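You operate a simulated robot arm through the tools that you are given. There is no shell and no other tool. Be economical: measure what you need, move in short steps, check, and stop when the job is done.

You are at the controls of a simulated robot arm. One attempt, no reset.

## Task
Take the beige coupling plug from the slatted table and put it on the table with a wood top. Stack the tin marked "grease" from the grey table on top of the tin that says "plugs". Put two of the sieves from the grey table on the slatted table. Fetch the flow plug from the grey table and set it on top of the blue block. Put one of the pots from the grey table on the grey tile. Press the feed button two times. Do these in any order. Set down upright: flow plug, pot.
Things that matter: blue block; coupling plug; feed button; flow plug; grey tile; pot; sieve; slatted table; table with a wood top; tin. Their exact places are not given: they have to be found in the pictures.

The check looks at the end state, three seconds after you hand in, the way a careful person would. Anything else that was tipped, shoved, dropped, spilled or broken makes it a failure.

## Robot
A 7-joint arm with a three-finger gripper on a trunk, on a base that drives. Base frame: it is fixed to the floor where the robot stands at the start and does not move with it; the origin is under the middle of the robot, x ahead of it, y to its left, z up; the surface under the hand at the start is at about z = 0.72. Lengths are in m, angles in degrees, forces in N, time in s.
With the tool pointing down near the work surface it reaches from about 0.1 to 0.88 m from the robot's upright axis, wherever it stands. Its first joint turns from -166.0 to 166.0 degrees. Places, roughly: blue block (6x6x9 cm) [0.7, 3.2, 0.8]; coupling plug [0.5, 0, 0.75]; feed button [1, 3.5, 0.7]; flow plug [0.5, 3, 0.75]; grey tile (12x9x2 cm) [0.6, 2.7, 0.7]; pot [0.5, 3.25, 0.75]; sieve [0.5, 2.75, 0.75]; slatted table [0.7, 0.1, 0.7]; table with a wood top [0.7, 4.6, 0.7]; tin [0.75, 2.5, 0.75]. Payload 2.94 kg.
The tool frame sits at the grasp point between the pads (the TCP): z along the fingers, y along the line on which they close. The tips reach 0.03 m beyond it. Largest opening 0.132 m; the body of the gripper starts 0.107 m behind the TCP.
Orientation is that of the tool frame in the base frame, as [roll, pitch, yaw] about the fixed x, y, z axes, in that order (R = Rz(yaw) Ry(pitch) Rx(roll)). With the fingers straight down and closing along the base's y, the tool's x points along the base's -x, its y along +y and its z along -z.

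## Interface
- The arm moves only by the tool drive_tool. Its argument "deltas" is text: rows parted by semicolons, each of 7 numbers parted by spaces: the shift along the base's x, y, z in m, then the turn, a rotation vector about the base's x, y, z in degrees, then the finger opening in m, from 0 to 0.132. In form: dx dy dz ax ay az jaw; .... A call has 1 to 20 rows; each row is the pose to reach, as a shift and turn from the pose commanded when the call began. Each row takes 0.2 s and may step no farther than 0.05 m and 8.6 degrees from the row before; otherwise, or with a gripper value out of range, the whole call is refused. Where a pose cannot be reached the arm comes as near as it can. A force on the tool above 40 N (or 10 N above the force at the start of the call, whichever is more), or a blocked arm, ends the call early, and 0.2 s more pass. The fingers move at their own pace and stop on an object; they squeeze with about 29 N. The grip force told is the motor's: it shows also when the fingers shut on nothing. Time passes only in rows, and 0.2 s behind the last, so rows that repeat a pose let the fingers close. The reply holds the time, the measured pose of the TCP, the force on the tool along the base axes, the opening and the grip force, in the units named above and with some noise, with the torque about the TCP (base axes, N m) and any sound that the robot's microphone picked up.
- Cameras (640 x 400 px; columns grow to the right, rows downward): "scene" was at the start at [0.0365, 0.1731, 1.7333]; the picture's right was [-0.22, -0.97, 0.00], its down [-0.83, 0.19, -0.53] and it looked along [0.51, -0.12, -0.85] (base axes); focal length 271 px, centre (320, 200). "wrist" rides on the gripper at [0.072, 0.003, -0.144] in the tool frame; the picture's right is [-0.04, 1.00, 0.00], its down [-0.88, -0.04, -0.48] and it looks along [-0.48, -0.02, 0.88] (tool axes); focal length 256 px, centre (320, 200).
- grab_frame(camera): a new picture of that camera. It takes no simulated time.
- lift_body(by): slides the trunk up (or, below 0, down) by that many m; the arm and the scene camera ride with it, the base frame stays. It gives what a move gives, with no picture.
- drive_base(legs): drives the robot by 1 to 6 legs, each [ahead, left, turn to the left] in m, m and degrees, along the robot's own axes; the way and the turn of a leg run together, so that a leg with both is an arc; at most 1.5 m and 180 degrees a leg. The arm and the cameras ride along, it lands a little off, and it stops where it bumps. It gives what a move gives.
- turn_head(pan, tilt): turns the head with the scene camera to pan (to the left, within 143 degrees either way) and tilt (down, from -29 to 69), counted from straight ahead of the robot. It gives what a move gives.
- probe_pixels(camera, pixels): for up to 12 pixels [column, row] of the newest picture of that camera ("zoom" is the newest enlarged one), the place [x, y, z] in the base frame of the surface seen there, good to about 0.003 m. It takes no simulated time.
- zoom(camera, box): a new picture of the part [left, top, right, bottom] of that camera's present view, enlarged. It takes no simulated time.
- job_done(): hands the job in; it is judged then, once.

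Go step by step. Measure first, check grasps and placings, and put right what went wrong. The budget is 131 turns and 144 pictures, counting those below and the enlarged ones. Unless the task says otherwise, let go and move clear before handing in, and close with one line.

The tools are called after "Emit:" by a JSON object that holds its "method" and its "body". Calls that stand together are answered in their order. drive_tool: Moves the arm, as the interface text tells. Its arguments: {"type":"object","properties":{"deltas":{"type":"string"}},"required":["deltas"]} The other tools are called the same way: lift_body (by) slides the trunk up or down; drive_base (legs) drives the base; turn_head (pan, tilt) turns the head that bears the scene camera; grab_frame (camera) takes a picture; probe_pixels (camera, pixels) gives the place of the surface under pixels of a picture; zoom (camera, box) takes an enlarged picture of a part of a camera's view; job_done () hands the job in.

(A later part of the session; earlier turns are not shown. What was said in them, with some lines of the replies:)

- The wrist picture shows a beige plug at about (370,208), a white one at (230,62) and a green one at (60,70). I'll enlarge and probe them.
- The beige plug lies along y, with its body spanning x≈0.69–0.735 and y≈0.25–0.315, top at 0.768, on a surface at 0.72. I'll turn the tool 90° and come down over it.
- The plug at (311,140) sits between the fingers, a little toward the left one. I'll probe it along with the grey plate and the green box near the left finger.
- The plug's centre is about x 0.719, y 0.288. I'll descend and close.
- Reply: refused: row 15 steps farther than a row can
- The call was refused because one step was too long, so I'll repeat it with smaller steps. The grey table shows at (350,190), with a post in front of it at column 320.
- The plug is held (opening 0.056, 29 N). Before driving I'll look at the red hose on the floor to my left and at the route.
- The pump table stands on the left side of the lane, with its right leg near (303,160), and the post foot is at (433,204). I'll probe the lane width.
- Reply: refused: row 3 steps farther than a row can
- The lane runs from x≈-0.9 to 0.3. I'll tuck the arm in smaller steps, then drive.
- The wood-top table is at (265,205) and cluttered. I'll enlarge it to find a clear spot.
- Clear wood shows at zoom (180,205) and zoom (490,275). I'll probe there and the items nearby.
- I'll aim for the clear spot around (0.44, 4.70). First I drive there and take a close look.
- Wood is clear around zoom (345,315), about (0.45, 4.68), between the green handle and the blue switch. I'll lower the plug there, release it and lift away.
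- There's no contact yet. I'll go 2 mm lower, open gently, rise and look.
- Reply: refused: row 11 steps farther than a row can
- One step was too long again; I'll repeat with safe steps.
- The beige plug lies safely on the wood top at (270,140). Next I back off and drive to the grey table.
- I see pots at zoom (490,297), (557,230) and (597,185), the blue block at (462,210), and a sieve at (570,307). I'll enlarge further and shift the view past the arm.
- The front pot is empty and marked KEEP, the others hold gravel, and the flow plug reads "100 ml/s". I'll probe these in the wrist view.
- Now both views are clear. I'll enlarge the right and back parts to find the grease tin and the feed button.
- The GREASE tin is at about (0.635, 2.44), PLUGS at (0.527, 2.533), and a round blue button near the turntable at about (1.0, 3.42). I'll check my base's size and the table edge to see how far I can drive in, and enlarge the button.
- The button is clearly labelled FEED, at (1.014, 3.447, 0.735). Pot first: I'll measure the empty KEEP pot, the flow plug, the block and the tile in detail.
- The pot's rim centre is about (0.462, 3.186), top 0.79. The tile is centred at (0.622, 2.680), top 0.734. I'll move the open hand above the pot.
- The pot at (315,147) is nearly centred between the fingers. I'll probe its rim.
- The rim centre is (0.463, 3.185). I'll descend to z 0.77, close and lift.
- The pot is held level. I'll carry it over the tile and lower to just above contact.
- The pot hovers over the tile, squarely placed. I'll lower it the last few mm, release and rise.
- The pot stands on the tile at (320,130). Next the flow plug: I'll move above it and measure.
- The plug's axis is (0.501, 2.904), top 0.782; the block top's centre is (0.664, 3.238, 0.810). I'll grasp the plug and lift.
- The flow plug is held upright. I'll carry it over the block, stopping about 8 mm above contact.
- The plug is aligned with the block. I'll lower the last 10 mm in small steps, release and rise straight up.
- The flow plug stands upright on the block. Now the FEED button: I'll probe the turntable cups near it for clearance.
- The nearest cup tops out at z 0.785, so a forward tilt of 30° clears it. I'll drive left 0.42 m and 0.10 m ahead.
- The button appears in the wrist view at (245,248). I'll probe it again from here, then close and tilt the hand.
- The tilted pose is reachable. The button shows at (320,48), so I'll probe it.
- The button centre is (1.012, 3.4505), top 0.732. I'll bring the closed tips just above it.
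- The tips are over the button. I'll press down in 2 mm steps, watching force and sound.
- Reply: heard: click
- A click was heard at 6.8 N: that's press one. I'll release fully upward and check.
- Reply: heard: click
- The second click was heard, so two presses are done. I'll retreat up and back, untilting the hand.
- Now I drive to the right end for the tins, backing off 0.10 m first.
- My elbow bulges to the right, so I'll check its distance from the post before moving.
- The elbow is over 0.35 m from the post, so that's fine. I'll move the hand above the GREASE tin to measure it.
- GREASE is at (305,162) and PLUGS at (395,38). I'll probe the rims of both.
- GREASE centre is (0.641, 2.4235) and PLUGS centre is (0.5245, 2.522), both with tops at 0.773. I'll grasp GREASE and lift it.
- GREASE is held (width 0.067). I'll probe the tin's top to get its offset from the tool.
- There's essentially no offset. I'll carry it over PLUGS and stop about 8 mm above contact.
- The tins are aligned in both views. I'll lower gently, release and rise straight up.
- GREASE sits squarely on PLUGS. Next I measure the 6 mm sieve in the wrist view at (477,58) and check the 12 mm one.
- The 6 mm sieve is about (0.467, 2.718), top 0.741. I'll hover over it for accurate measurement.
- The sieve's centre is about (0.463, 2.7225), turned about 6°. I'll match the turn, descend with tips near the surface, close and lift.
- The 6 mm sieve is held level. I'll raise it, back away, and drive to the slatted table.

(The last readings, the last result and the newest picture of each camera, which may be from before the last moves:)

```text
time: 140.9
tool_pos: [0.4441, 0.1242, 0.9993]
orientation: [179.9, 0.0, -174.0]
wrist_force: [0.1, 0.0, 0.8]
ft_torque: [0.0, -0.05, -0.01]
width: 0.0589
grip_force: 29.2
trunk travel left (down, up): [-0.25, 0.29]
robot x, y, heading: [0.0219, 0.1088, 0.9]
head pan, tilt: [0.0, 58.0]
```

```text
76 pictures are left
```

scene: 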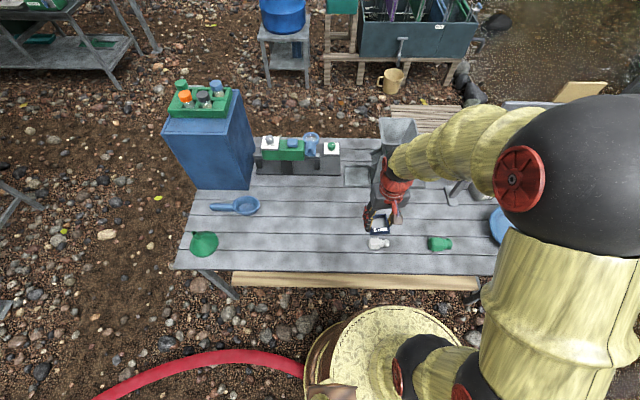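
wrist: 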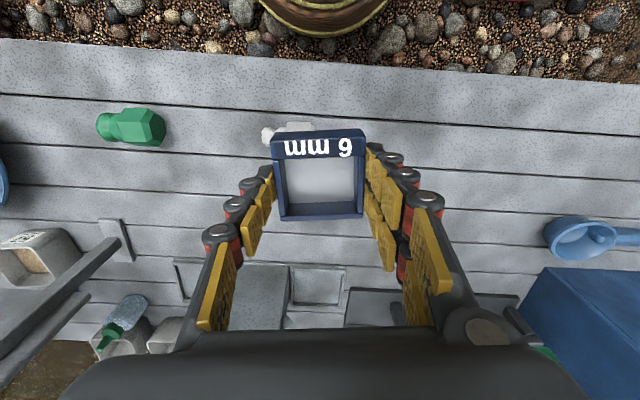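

There's free table around scene (300,225). I'll probe it to choose two spots.

Emit:
{"method": "probe_pixels", "body": {"camera": "scene", "pixels": [[300, 225], [330, 225], [270, 230], [300, 250], [300, 205], [375, 243], [260, 205], [320, 272]]}}

```text
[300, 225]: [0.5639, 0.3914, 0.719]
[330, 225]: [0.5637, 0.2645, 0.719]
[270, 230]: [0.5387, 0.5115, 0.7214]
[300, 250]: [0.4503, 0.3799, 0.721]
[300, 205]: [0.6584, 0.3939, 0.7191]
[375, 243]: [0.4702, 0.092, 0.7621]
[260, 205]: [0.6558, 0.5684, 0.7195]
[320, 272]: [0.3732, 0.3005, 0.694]
```

I'll place the first sieve at (0.55, 0.36) and keep (0.55, 0.22) for the second.

Emit:
{"method": "drive_tool", "body": {"deltas": "0.018 0.04 0 0 0 0 0.03;0.036 0.08 0 0 0 0 0.03;0.054 0.12 0 0 0 0 0.03;0.072 0.16 0 0 0 0 0.03;0.09 0.2 -0.01 0 0 0 0.03;0.106 0.236 -0.03 0 0 0 0.03;0.106 0.236 -0.07 0 0 0 0.03;0.106 0.236 -0.11 0 0 0 0.03;0.106 0.236 -0.15 0 0 0 0.03;0.106 0.236 -0.19 0 0 0 0.03;0.106 0.236 -0.22 0 0 0 0.03;0.106 0.236 -0.235 0 0 0 0.03;0.106 0.236 -0.241 0 0 0 0.03;0.106 0.236 -0.244 0 0 0 0.03;0.106 0.236 -0.244 0 0 0 0.06;0.106 0.236 -0.244 0 0 0 0.09;0.106 0.236 -0.244 0 0 0 0.09;0.106 0.236 -0.22 0 0 0 0.09;0.106 0.236 -0.18 0 0 0 0.09;0.106 0.236 -0.14 0 0 0 0.09"}}

Emit:
{"method": "grab_frame", "body": {"camera": "wrist"}}

```text
time: 145.1
tool_pos: [0.5482, 0.3593, 0.8554]
orientation: [-180.0, -0.1, -173.8]
wrist_force: [-1.0, -0.4, -0.1]
ft_torque: [0.03, -0.06, 0.01]
width: 0.0901
grip_force: 0.0
trunk travel left (down, up): [-0.25, 0.29]
robot x, y, heading: [0.0231, 0.1088, 1.2]
head pan, tilt: [0.0, 58.0]
```

```text
75 pictures are left
```

wrist: 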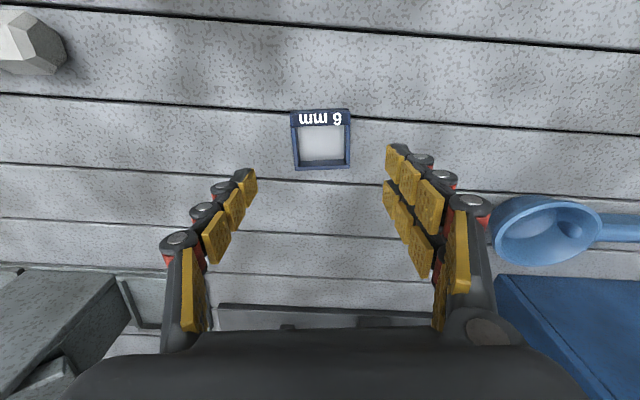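

The first sieve lies flat. I'll retract and drive back for the 2 mm sieve.

Emit:
{"method": "drive_tool", "body": {"deltas": "0 0 0.04 0 0 0 0.09;-0.02 -0.03 0.07 0 0 0 0.09;-0.04 -0.06 0.1 0 0 0 0.09;-0.06 -0.09 0.12 0 0 0 0.09;-0.08 -0.12 0.14 0 0 0 0.09;-0.1 -0.15 0.15 0 0 0 0.09;-0.12 -0.19 0.15 0 0 0 0.09;-0.13 -0.23 0.15 0 0 0 0.09"}}

Emit:
{"method": "drive_base", "body": {"legs": [[-0.4, 0, -1.2], [0, 1.4, 0], [0, 1.4, 0], [0.36, 0, 0]]}}

Emit:
{"method": "turn_head", "body": {"pan": 0, "tilt": 55}}

Emit:
{"method": "grab_frame", "body": {"camera": "scene"}}

Emit:
{"method": "grab_frame", "body": {"camera": "wrist"}}

```text
time: 146.9
tool_pos: [0.42, 0.1305, 1.0085]
orientation: [180.0, 0.0, -173.7]
wrist_force: [-0.3, 1.0, 0.0]
ft_torque: [0.02, -0.02, 0.0]
width: 0.09
grip_force: 0.2
trunk travel left (down, up): [-0.25, 0.29]
robot x, y, heading: [0.0233, 0.111, 1.2]
head pan, tilt: [0.0, 58.0]
```

```text
time: 164.5
tool_pos: [0.3817, 2.9518, 1.0096]
orientation: [-180.0, -0.1, -174.7]
wrist_force: [0.8, -0.1, 0.3]
ft_torque: [0.0, 0.05, -0.02]
width: 0.0901
grip_force: 0.1
trunk travel left (down, up): [-0.25, 0.29]
robot x, y, heading: [-0.0206, 2.9345, 0.4]
head pan, tilt: [0.0, 58.0]
```

```text
time: 165.2
tool_pos: [0.381, 2.9523, 1.0093]
orientation: [-180.0, 0.0, -174.5]
wrist_force: [-0.1, 0.0, 0.4]
ft_torque: [0.01, 0.02, 0.0]
width: 0.0901
grip_force: 0.1
trunk travel left (down, up): [-0.25, 0.29]
robot x, y, heading: [-0.019, 2.9342, 0.5]
head pan, tilt: [0.0, 55.0]
```

```text
74 pictures are left
```

scene: 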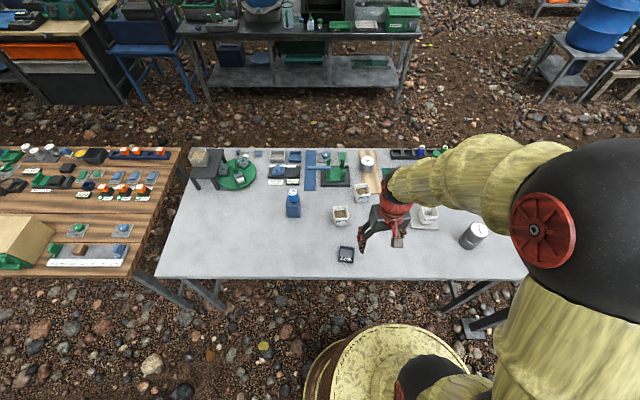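

```text
73 pictures are left
```

wrist: 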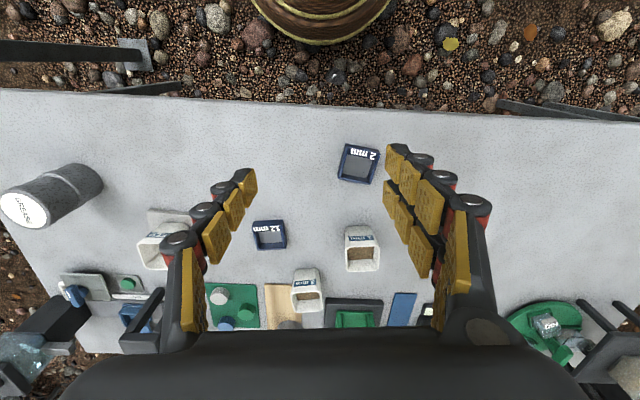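

The 2 mm sieve is at (358,163). I'll hover over it.

Emit:
{"method": "drive_tool", "body": {"deltas": "0.03 0.025 -0.02 0 0 -4 0.1;0.06 0.05 -0.04 0 0 -8 0.1;0.08 0.068 -0.07 0 0 -8 0.1;0.08 0.068 -0.11 0 0 -8 0.1;0.08 0.068 -0.15 0 0 -8 0.1;0.08 0.068 -0.15 0 0 -8 0.1"}}

Emit:
{"method": "grab_frame", "body": {"camera": "wrist"}}

```text
time: 166.6
tool_pos: [0.4625, 3.0211, 0.861]
orientation: [-180.0, 0.0, 177.4]
wrist_force: [0.7, 0.3, -0.3]
ft_torque: [0.0, 0.02, -0.01]
width: 0.1
grip_force: 0.1
trunk travel left (down, up): [-0.25, 0.29]
robot x, y, heading: [-0.0203, 2.9333, 0.5]
head pan, tilt: [0.0, 55.0]
```

```text
72 pictures are left
```

wrist: 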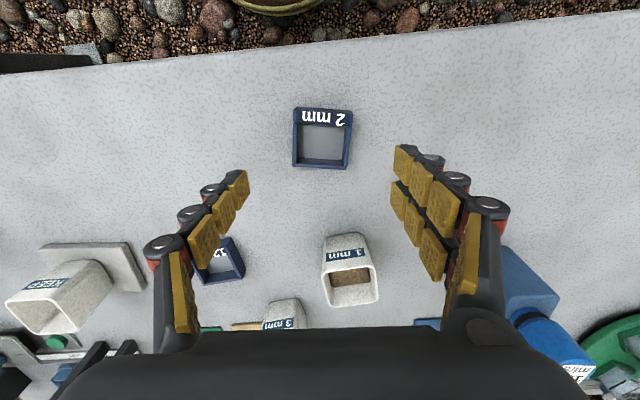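

Emit:
{"method": "probe_pixels", "body": {"camera": "wrist", "pixels": [[296, 140], [348, 140], [322, 112], [320, 166], [294, 112], [352, 116]]}}

```text
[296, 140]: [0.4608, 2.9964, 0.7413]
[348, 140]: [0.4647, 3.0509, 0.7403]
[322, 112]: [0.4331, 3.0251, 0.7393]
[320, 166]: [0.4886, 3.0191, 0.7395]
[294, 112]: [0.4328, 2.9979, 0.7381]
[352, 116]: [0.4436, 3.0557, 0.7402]
```

The sieve's centre is (0.461, 3.0235), with about 4° left to turn. I'll grasp and lift.

Emit:
{"method": "drive_tool", "body": {"deltas": "-0.0015 0.0025 -0.03 0 0 -4 0.1;-0.0015 0.0025 -0.07 0 0 -4 0.1;-0.0015 0.0025 -0.1 0 0 -4 0.1;-0.0015 0.0025 -0.1085 0 0 -4 0.1;-0.0015 0.0025 -0.1085 0 0 -4 0.04;-0.0015 0.0025 -0.1085 0 0 -4 0.03;-0.0015 0.0025 -0.1085 0 0 -4 0.03;-0.0015 0.0025 -0.1085 0 0 -4 0.03;-0.0015 0.0025 -0.1085 0 0 -4 0.03;-0.0015 0.0025 -0.08 0 0 -4 0.03;-0.0015 0.0025 -0.04 0 0 -4 0.03;-0.0015 0.0025 0 0 0 -4 0.03;-0.02 -0.01 0.04 0 0 -4 0.03;-0.04 -0.03 0.08 0 0 -4 0.03;-0.06 -0.05 0.12 0 0 -4 0.03;-0.07 -0.07 0.14 0 0 -4 0.03"}}

Emit:
{"method": "grab_frame", "body": {"camera": "wrist"}}

Emit:
{"method": "grab_frame", "body": {"camera": "scene"}}

```text
time: 169.9
tool_pos: [0.3906, 2.9498, 1.0008]
orientation: [-180.0, -0.1, 173.5]
wrist_force: [-0.2, -0.2, -0.3]
ft_torque: [0.03, 0.01, -0.01]
width: 0.0588
grip_force: 29.1
trunk travel left (down, up): [-0.25, 0.29]
robot x, y, heading: [-0.0167, 2.9366, 0.6]
head pan, tilt: [0.0, 55.0]
```

```text
71 pictures are left
```

wrist: 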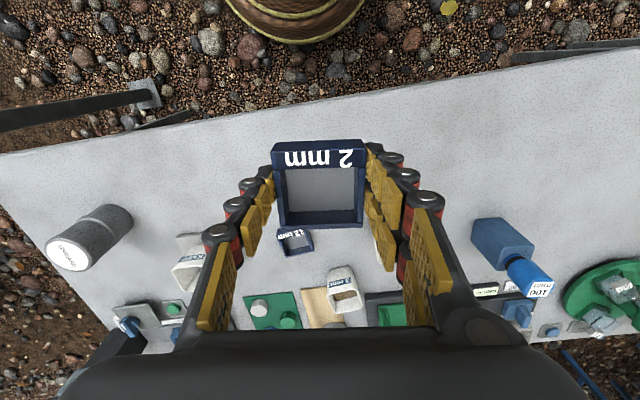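

```text
70 pictures are left
```

scene: 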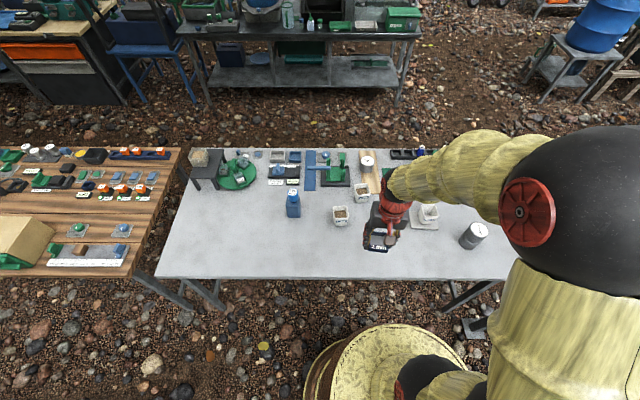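

The 2 mm sieve is held. I'll drive back to the slatted table.

Emit:
{"method": "drive_base", "body": {"legs": [[-0.4, 0, -0.6], [0, -1.4, 0], [0, -1.4, 0], [0.4, 0, 0]]}}

Emit:
{"method": "turn_head", "body": {"pan": 0, "tilt": 58}}

Emit:
{"method": "grab_frame", "body": {"camera": "scene"}}

Emit:
{"method": "grab_frame", "body": {"camera": "wrist"}}

```text
time: 187.8
tool_pos: [0.3756, 0.1108, 1.0007]
orientation: [-180.0, -0.1, 171.5]
wrist_force: [-0.1, 0.6, -0.1]
ft_torque: [0.02, 0.01, 0.01]
width: 0.0589
grip_force: 28.7
trunk travel left (down, up): [-0.25, 0.29]
robot x, y, heading: [-0.0326, 0.1055, -1.3]
head pan, tilt: [0.0, 55.0]
```

```text
time: 188.4
tool_pos: [0.3752, 0.1102, 0.9994]
orientation: [180.0, -0.1, 171.6]
wrist_force: [-0.4, 1.0, -0.1]
ft_torque: [-0.01, -0.01, -0.03]
width: 0.0591
grip_force: 28.8
trunk travel left (down, up): [-0.25, 0.29]
robot x, y, heading: [-0.0343, 0.1056, -1.3]
head pan, tilt: [0.0, 58.0]
```

```text
69 pictures are left
```

scene: 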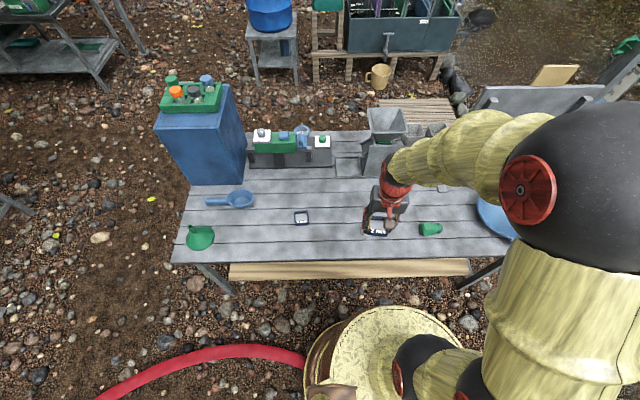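

```text
68 pictures are left
```

wrist: 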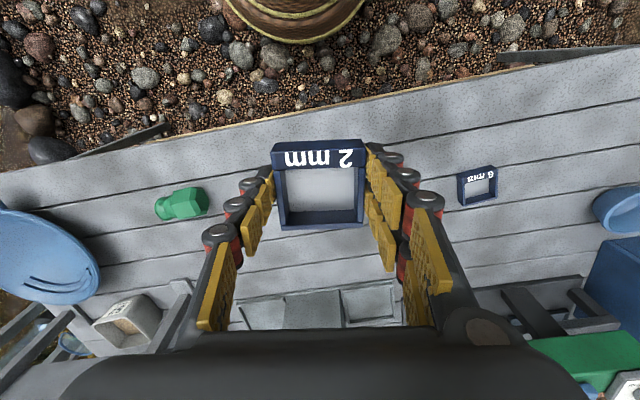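

The 6 mm sieve is at (301,217), and the white plug must be hidden under the hand. I'll probe the spots.

Emit:
{"method": "probe_pixels", "body": {"camera": "scene", "pixels": [[301, 217], [335, 210], [335, 225], [345, 200], [309, 217]]}}

Emit:
{"method": "probe_pixels", "body": {"camera": "wrist", "pixels": [[478, 186], [462, 190], [420, 180]]}}

Emit:
{"method": "drive_tool", "body": {"deltas": "0.04 0.015 0 0 0 0 0.03;0.08 0.03 0 0 0 4 0.03;0.12 0.045 0 0 0 8 0.03;0.15 0.07 0 0 0 8 0.03;0.17 0.1 0 0 0 8 0.03;0.175 0.12 -0.04 0 0 8 0.03;0.175 0.12 -0.08 0 0 8 0.03;0.175 0.12 -0.12 0 0 8 0.03;0.175 0.12 -0.12 0 0 8 0.03"}}

Emit:
{"method": "grab_frame", "body": {"camera": "scene"}}

Emit:
{"method": "grab_frame", "body": {"camera": "wrist"}}

```text
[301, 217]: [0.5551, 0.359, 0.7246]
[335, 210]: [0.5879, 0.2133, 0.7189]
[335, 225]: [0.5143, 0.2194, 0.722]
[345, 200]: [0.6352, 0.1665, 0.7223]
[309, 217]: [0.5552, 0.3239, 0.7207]
```

```text
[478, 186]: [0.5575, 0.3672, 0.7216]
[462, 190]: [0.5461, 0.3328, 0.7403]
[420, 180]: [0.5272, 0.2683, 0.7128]
```

```text
time: 190.4
tool_pos: [0.5498, 0.2282, 0.8807]
orientation: [179.9, 0.0, 179.6]
wrist_force: [0.4, 0.0, -0.6]
ft_torque: [0.02, 0.03, -0.01]
width: 0.0589
grip_force: 29.2
trunk travel left (down, up): [-0.25, 0.29]
robot x, y, heading: [-0.0363, 0.1088, -1.4]
head pan, tilt: [0.0, 58.0]
```

```text
67 pictures are left
```

scene: 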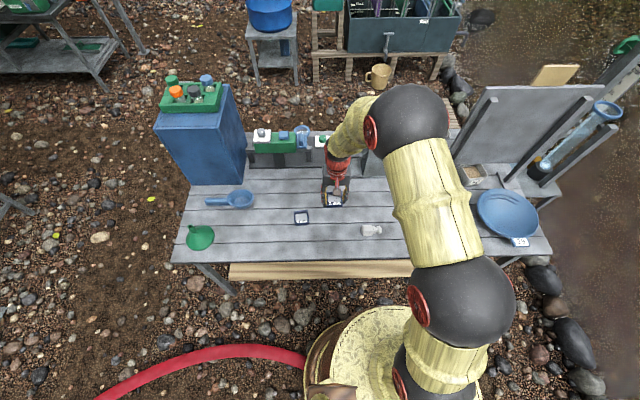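

```text
66 pictures are left
```

wrist: 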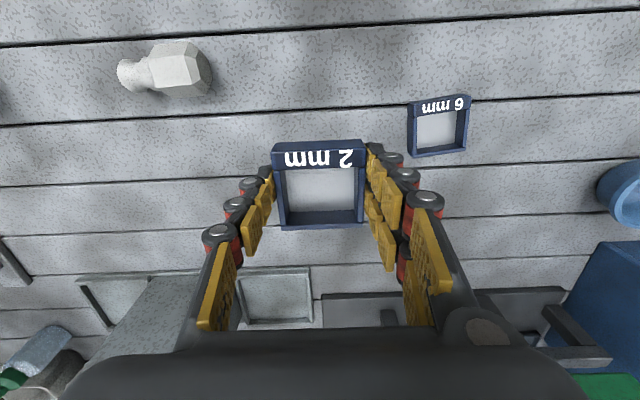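

The spot at (0.55, 0.228) is clear of the white plug and the first sieve. I'll lower, release and rise.

Emit:
{"method": "drive_tool", "body": {"deltas": "0 0 -0.04 0 0 0 0.03;0 0 -0.08 0 0 0 0.03;0 0 -0.11 0 0 0 0.03;0 0 -0.12 0 0 0 0.03;0 0 -0.124 0 0 0 0.03;0 0 -0.127 0 0 0 0.03;0 0 -0.127 0 0 0 0.06;0 0 -0.127 0 0 0 0.085;0 0 -0.127 0 0 0 0.085;0 0 -0.1 0 0 0 0.085;0 0 -0.06 0 0 0 0.085;0 0 -0.02 0 0 0 0.085;0 0 0.02 0 0 0 0.085;-0.03 -0.02 0.06 0 0 0 0.085;-0.06 -0.04 0.09 0 0 0 0.085;-0.09 -0.06 0.12 0 0 0 0.085;-0.12 -0.08 0.14 0 0 0 0.085"}}

Emit:
{"method": "grab_frame", "body": {"camera": "scene"}}

Emit:
{"method": "grab_frame", "body": {"camera": "wrist"}}

Emit:
{"method": "turn_head", "body": {"pan": 80, "tilt": 20}}

Emit:
{"method": "zoom", "body": {"camera": "scene", "box": [270, 100, 410, 200]}}

```text
refused: row 14 steps farther than a row can; nothing moved
```

```text
65 pictures are left
```

scene: 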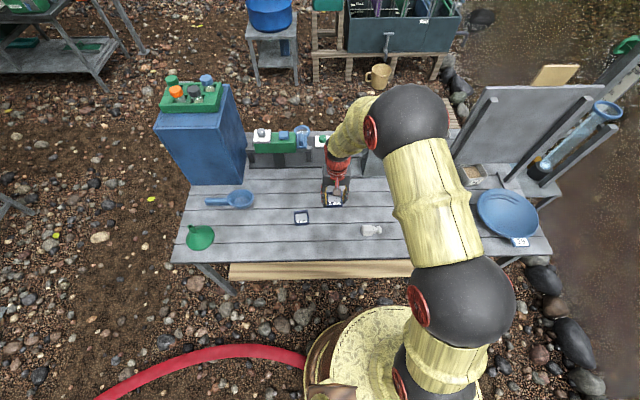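

```text
64 pictures are left
```

wrist: 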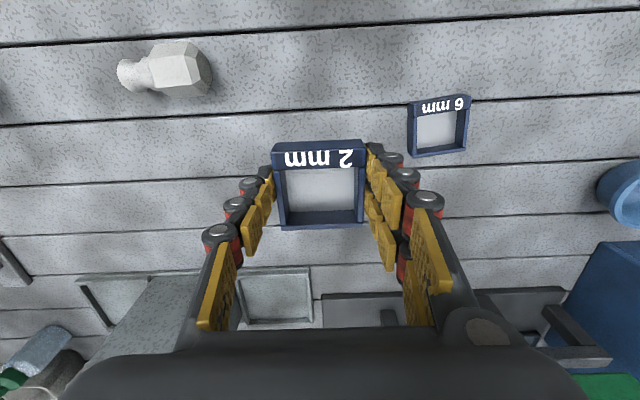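

```text
time: 192.0
tool_pos: [0.5503, 0.2283, 0.8804]
orientation: [179.9, -0.1, 179.5]
wrist_force: [0.4, 0.8, 0.2]
ft_torque: [-0.02, 0.0, 0.01]
width: 0.0587
grip_force: 28.6
trunk travel left (down, up): [-0.25, 0.29]
robot x, y, heading: [-0.0356, 0.1094, -1.3]
head pan, tilt: [80.0, 20.0]
```

```text
4.00 times, centred on (340, 150) of scene
```

zoom: 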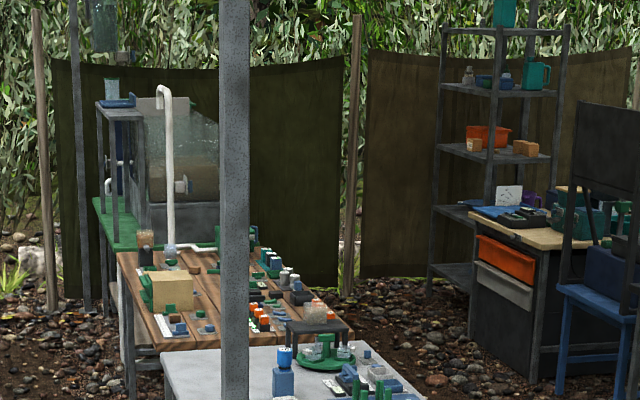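

One step was too long again, so nothing moved. I'll repeat with shorter retreat steps.

Emit:
{"method": "drive_tool", "body": {"deltas": "0 0 -0.04 0 0 0 0.03;0 0 -0.08 0 0 0 0.03;0 0 -0.11 0 0 0 0.03;0 0 -0.12 0 0 0 0.03;0 0 -0.124 0 0 0 0.03;0 0 -0.127 0 0 0 0.03;0 0 -0.127 0 0 0 0.06;0 0 -0.127 0 0 0 0.085;0 0 -0.127 0 0 0 0.085;0 0 -0.1 0 0 0 0.085;0 0 -0.06 0 0 0 0.085;0 0 -0.02 0 0 0 0.085;0 0 0.02 0 0 0 0.085;-0.02 -0.02 0.05 0 0 0 0.085;-0.04 -0.04 0.08 0 0 0 0.085;-0.07 -0.06 0.11 0 0 0 0.085;-0.1 -0.08 0.13 0 0 0 0.085"}}

Emit:
{"method": "turn_head", "body": {"pan": 0, "tilt": 58}}

Emit:
{"method": "zoom", "body": {"camera": "scene", "box": [150, 60, 560, 300]}}

Emit:
{"method": "grab_frame", "body": {"camera": "wrist"}}

Emit:
{"method": "turn_head", "body": {"pan": 75, "tilt": 20}}

Emit:
{"method": "zoom", "body": {"camera": "scene", "box": [270, 100, 410, 200]}}

```text
time: 195.6
tool_pos: [0.4501, 0.1488, 1.01]
orientation: [-180.0, -0.1, 179.6]
wrist_force: [0.0, -0.1, 0.2]
ft_torque: [0.04, -0.04, -0.03]
width: 0.0849
grip_force: 0.1
trunk travel left (down, up): [-0.25, 0.29]
robot x, y, heading: [-0.036, 0.1109, -1.2]
head pan, tilt: [80.0, 20.0]
```

```text
time: 197.1
tool_pos: [0.4524, 0.148, 1.0101]
orientation: [-179.9, -0.1, 179.6]
wrist_force: [-0.7, 0.3, -0.3]
ft_torque: [0.0, 0.01, -0.02]
width: 0.0851
grip_force: 0.0
trunk travel left (down, up): [-0.25, 0.29]
robot x, y, heading: [-0.0335, 0.1068, -1.5]
head pan, tilt: [0.0, 58.0]
```

```text
1.56 times, centred on (355, 180) of scene
```

zoom: 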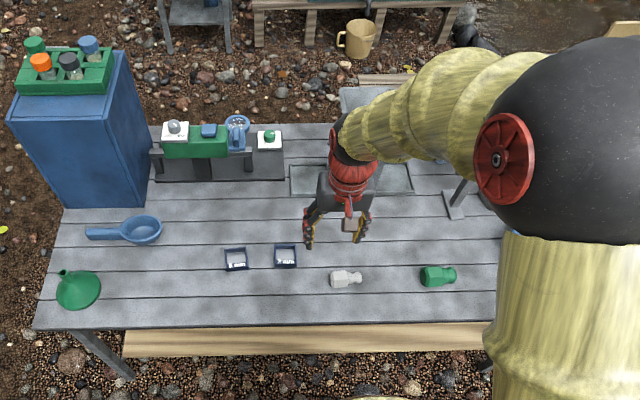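

```text
61 pictures are left
```

wrist: 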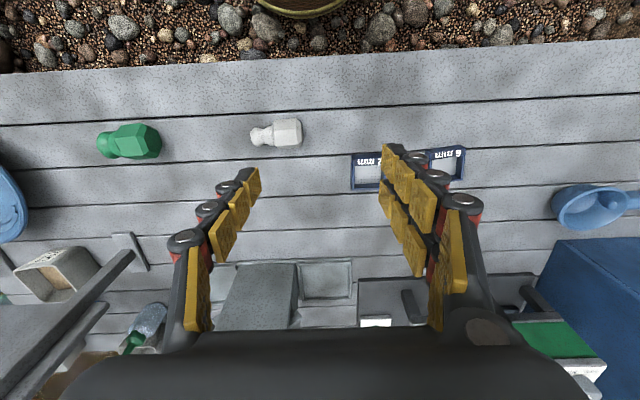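

```text
time: 198.6
tool_pos: [0.4527, 0.1485, 1.0108]
orientation: [-180.0, -0.1, 179.6]
wrist_force: [0.9, -0.1, -1.0]
ft_torque: [-0.01, 0.01, 0.0]
width: 0.0851
grip_force: 0.1
trunk travel left (down, up): [-0.25, 0.29]
robot x, y, heading: [-0.0362, 0.1055, -1.5]
head pan, tilt: [75.0, 20.0]
```

```text
4.00 times, centred on (340, 150) of scene
```

zoom: 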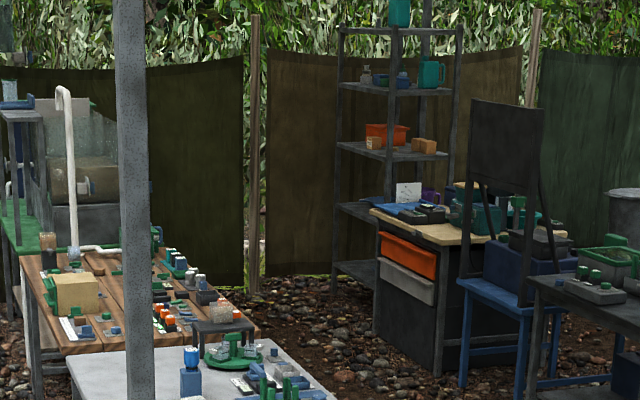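

Both sieves lie flat on the slatted table at zoom (236,259) and (285,255). The flow plug still stands on the block, and the earlier checks of the pot, tins, beige plug and two button clicks were good, so I hand in.

Emit:
{"method": "job_done", "body": {}}

```text
The job is handed in.
```

All six tasks are done and the job is handed in: the beige plug is on the wood-top table, GREASE is on PLUGS, and the 6 mm and 2 mm sieves are on the slatted table. The flow plug stands upright on the blue block, the empty KEEP pot stands upright on the grey tile, and the feed button was pressed twice with a click each time.
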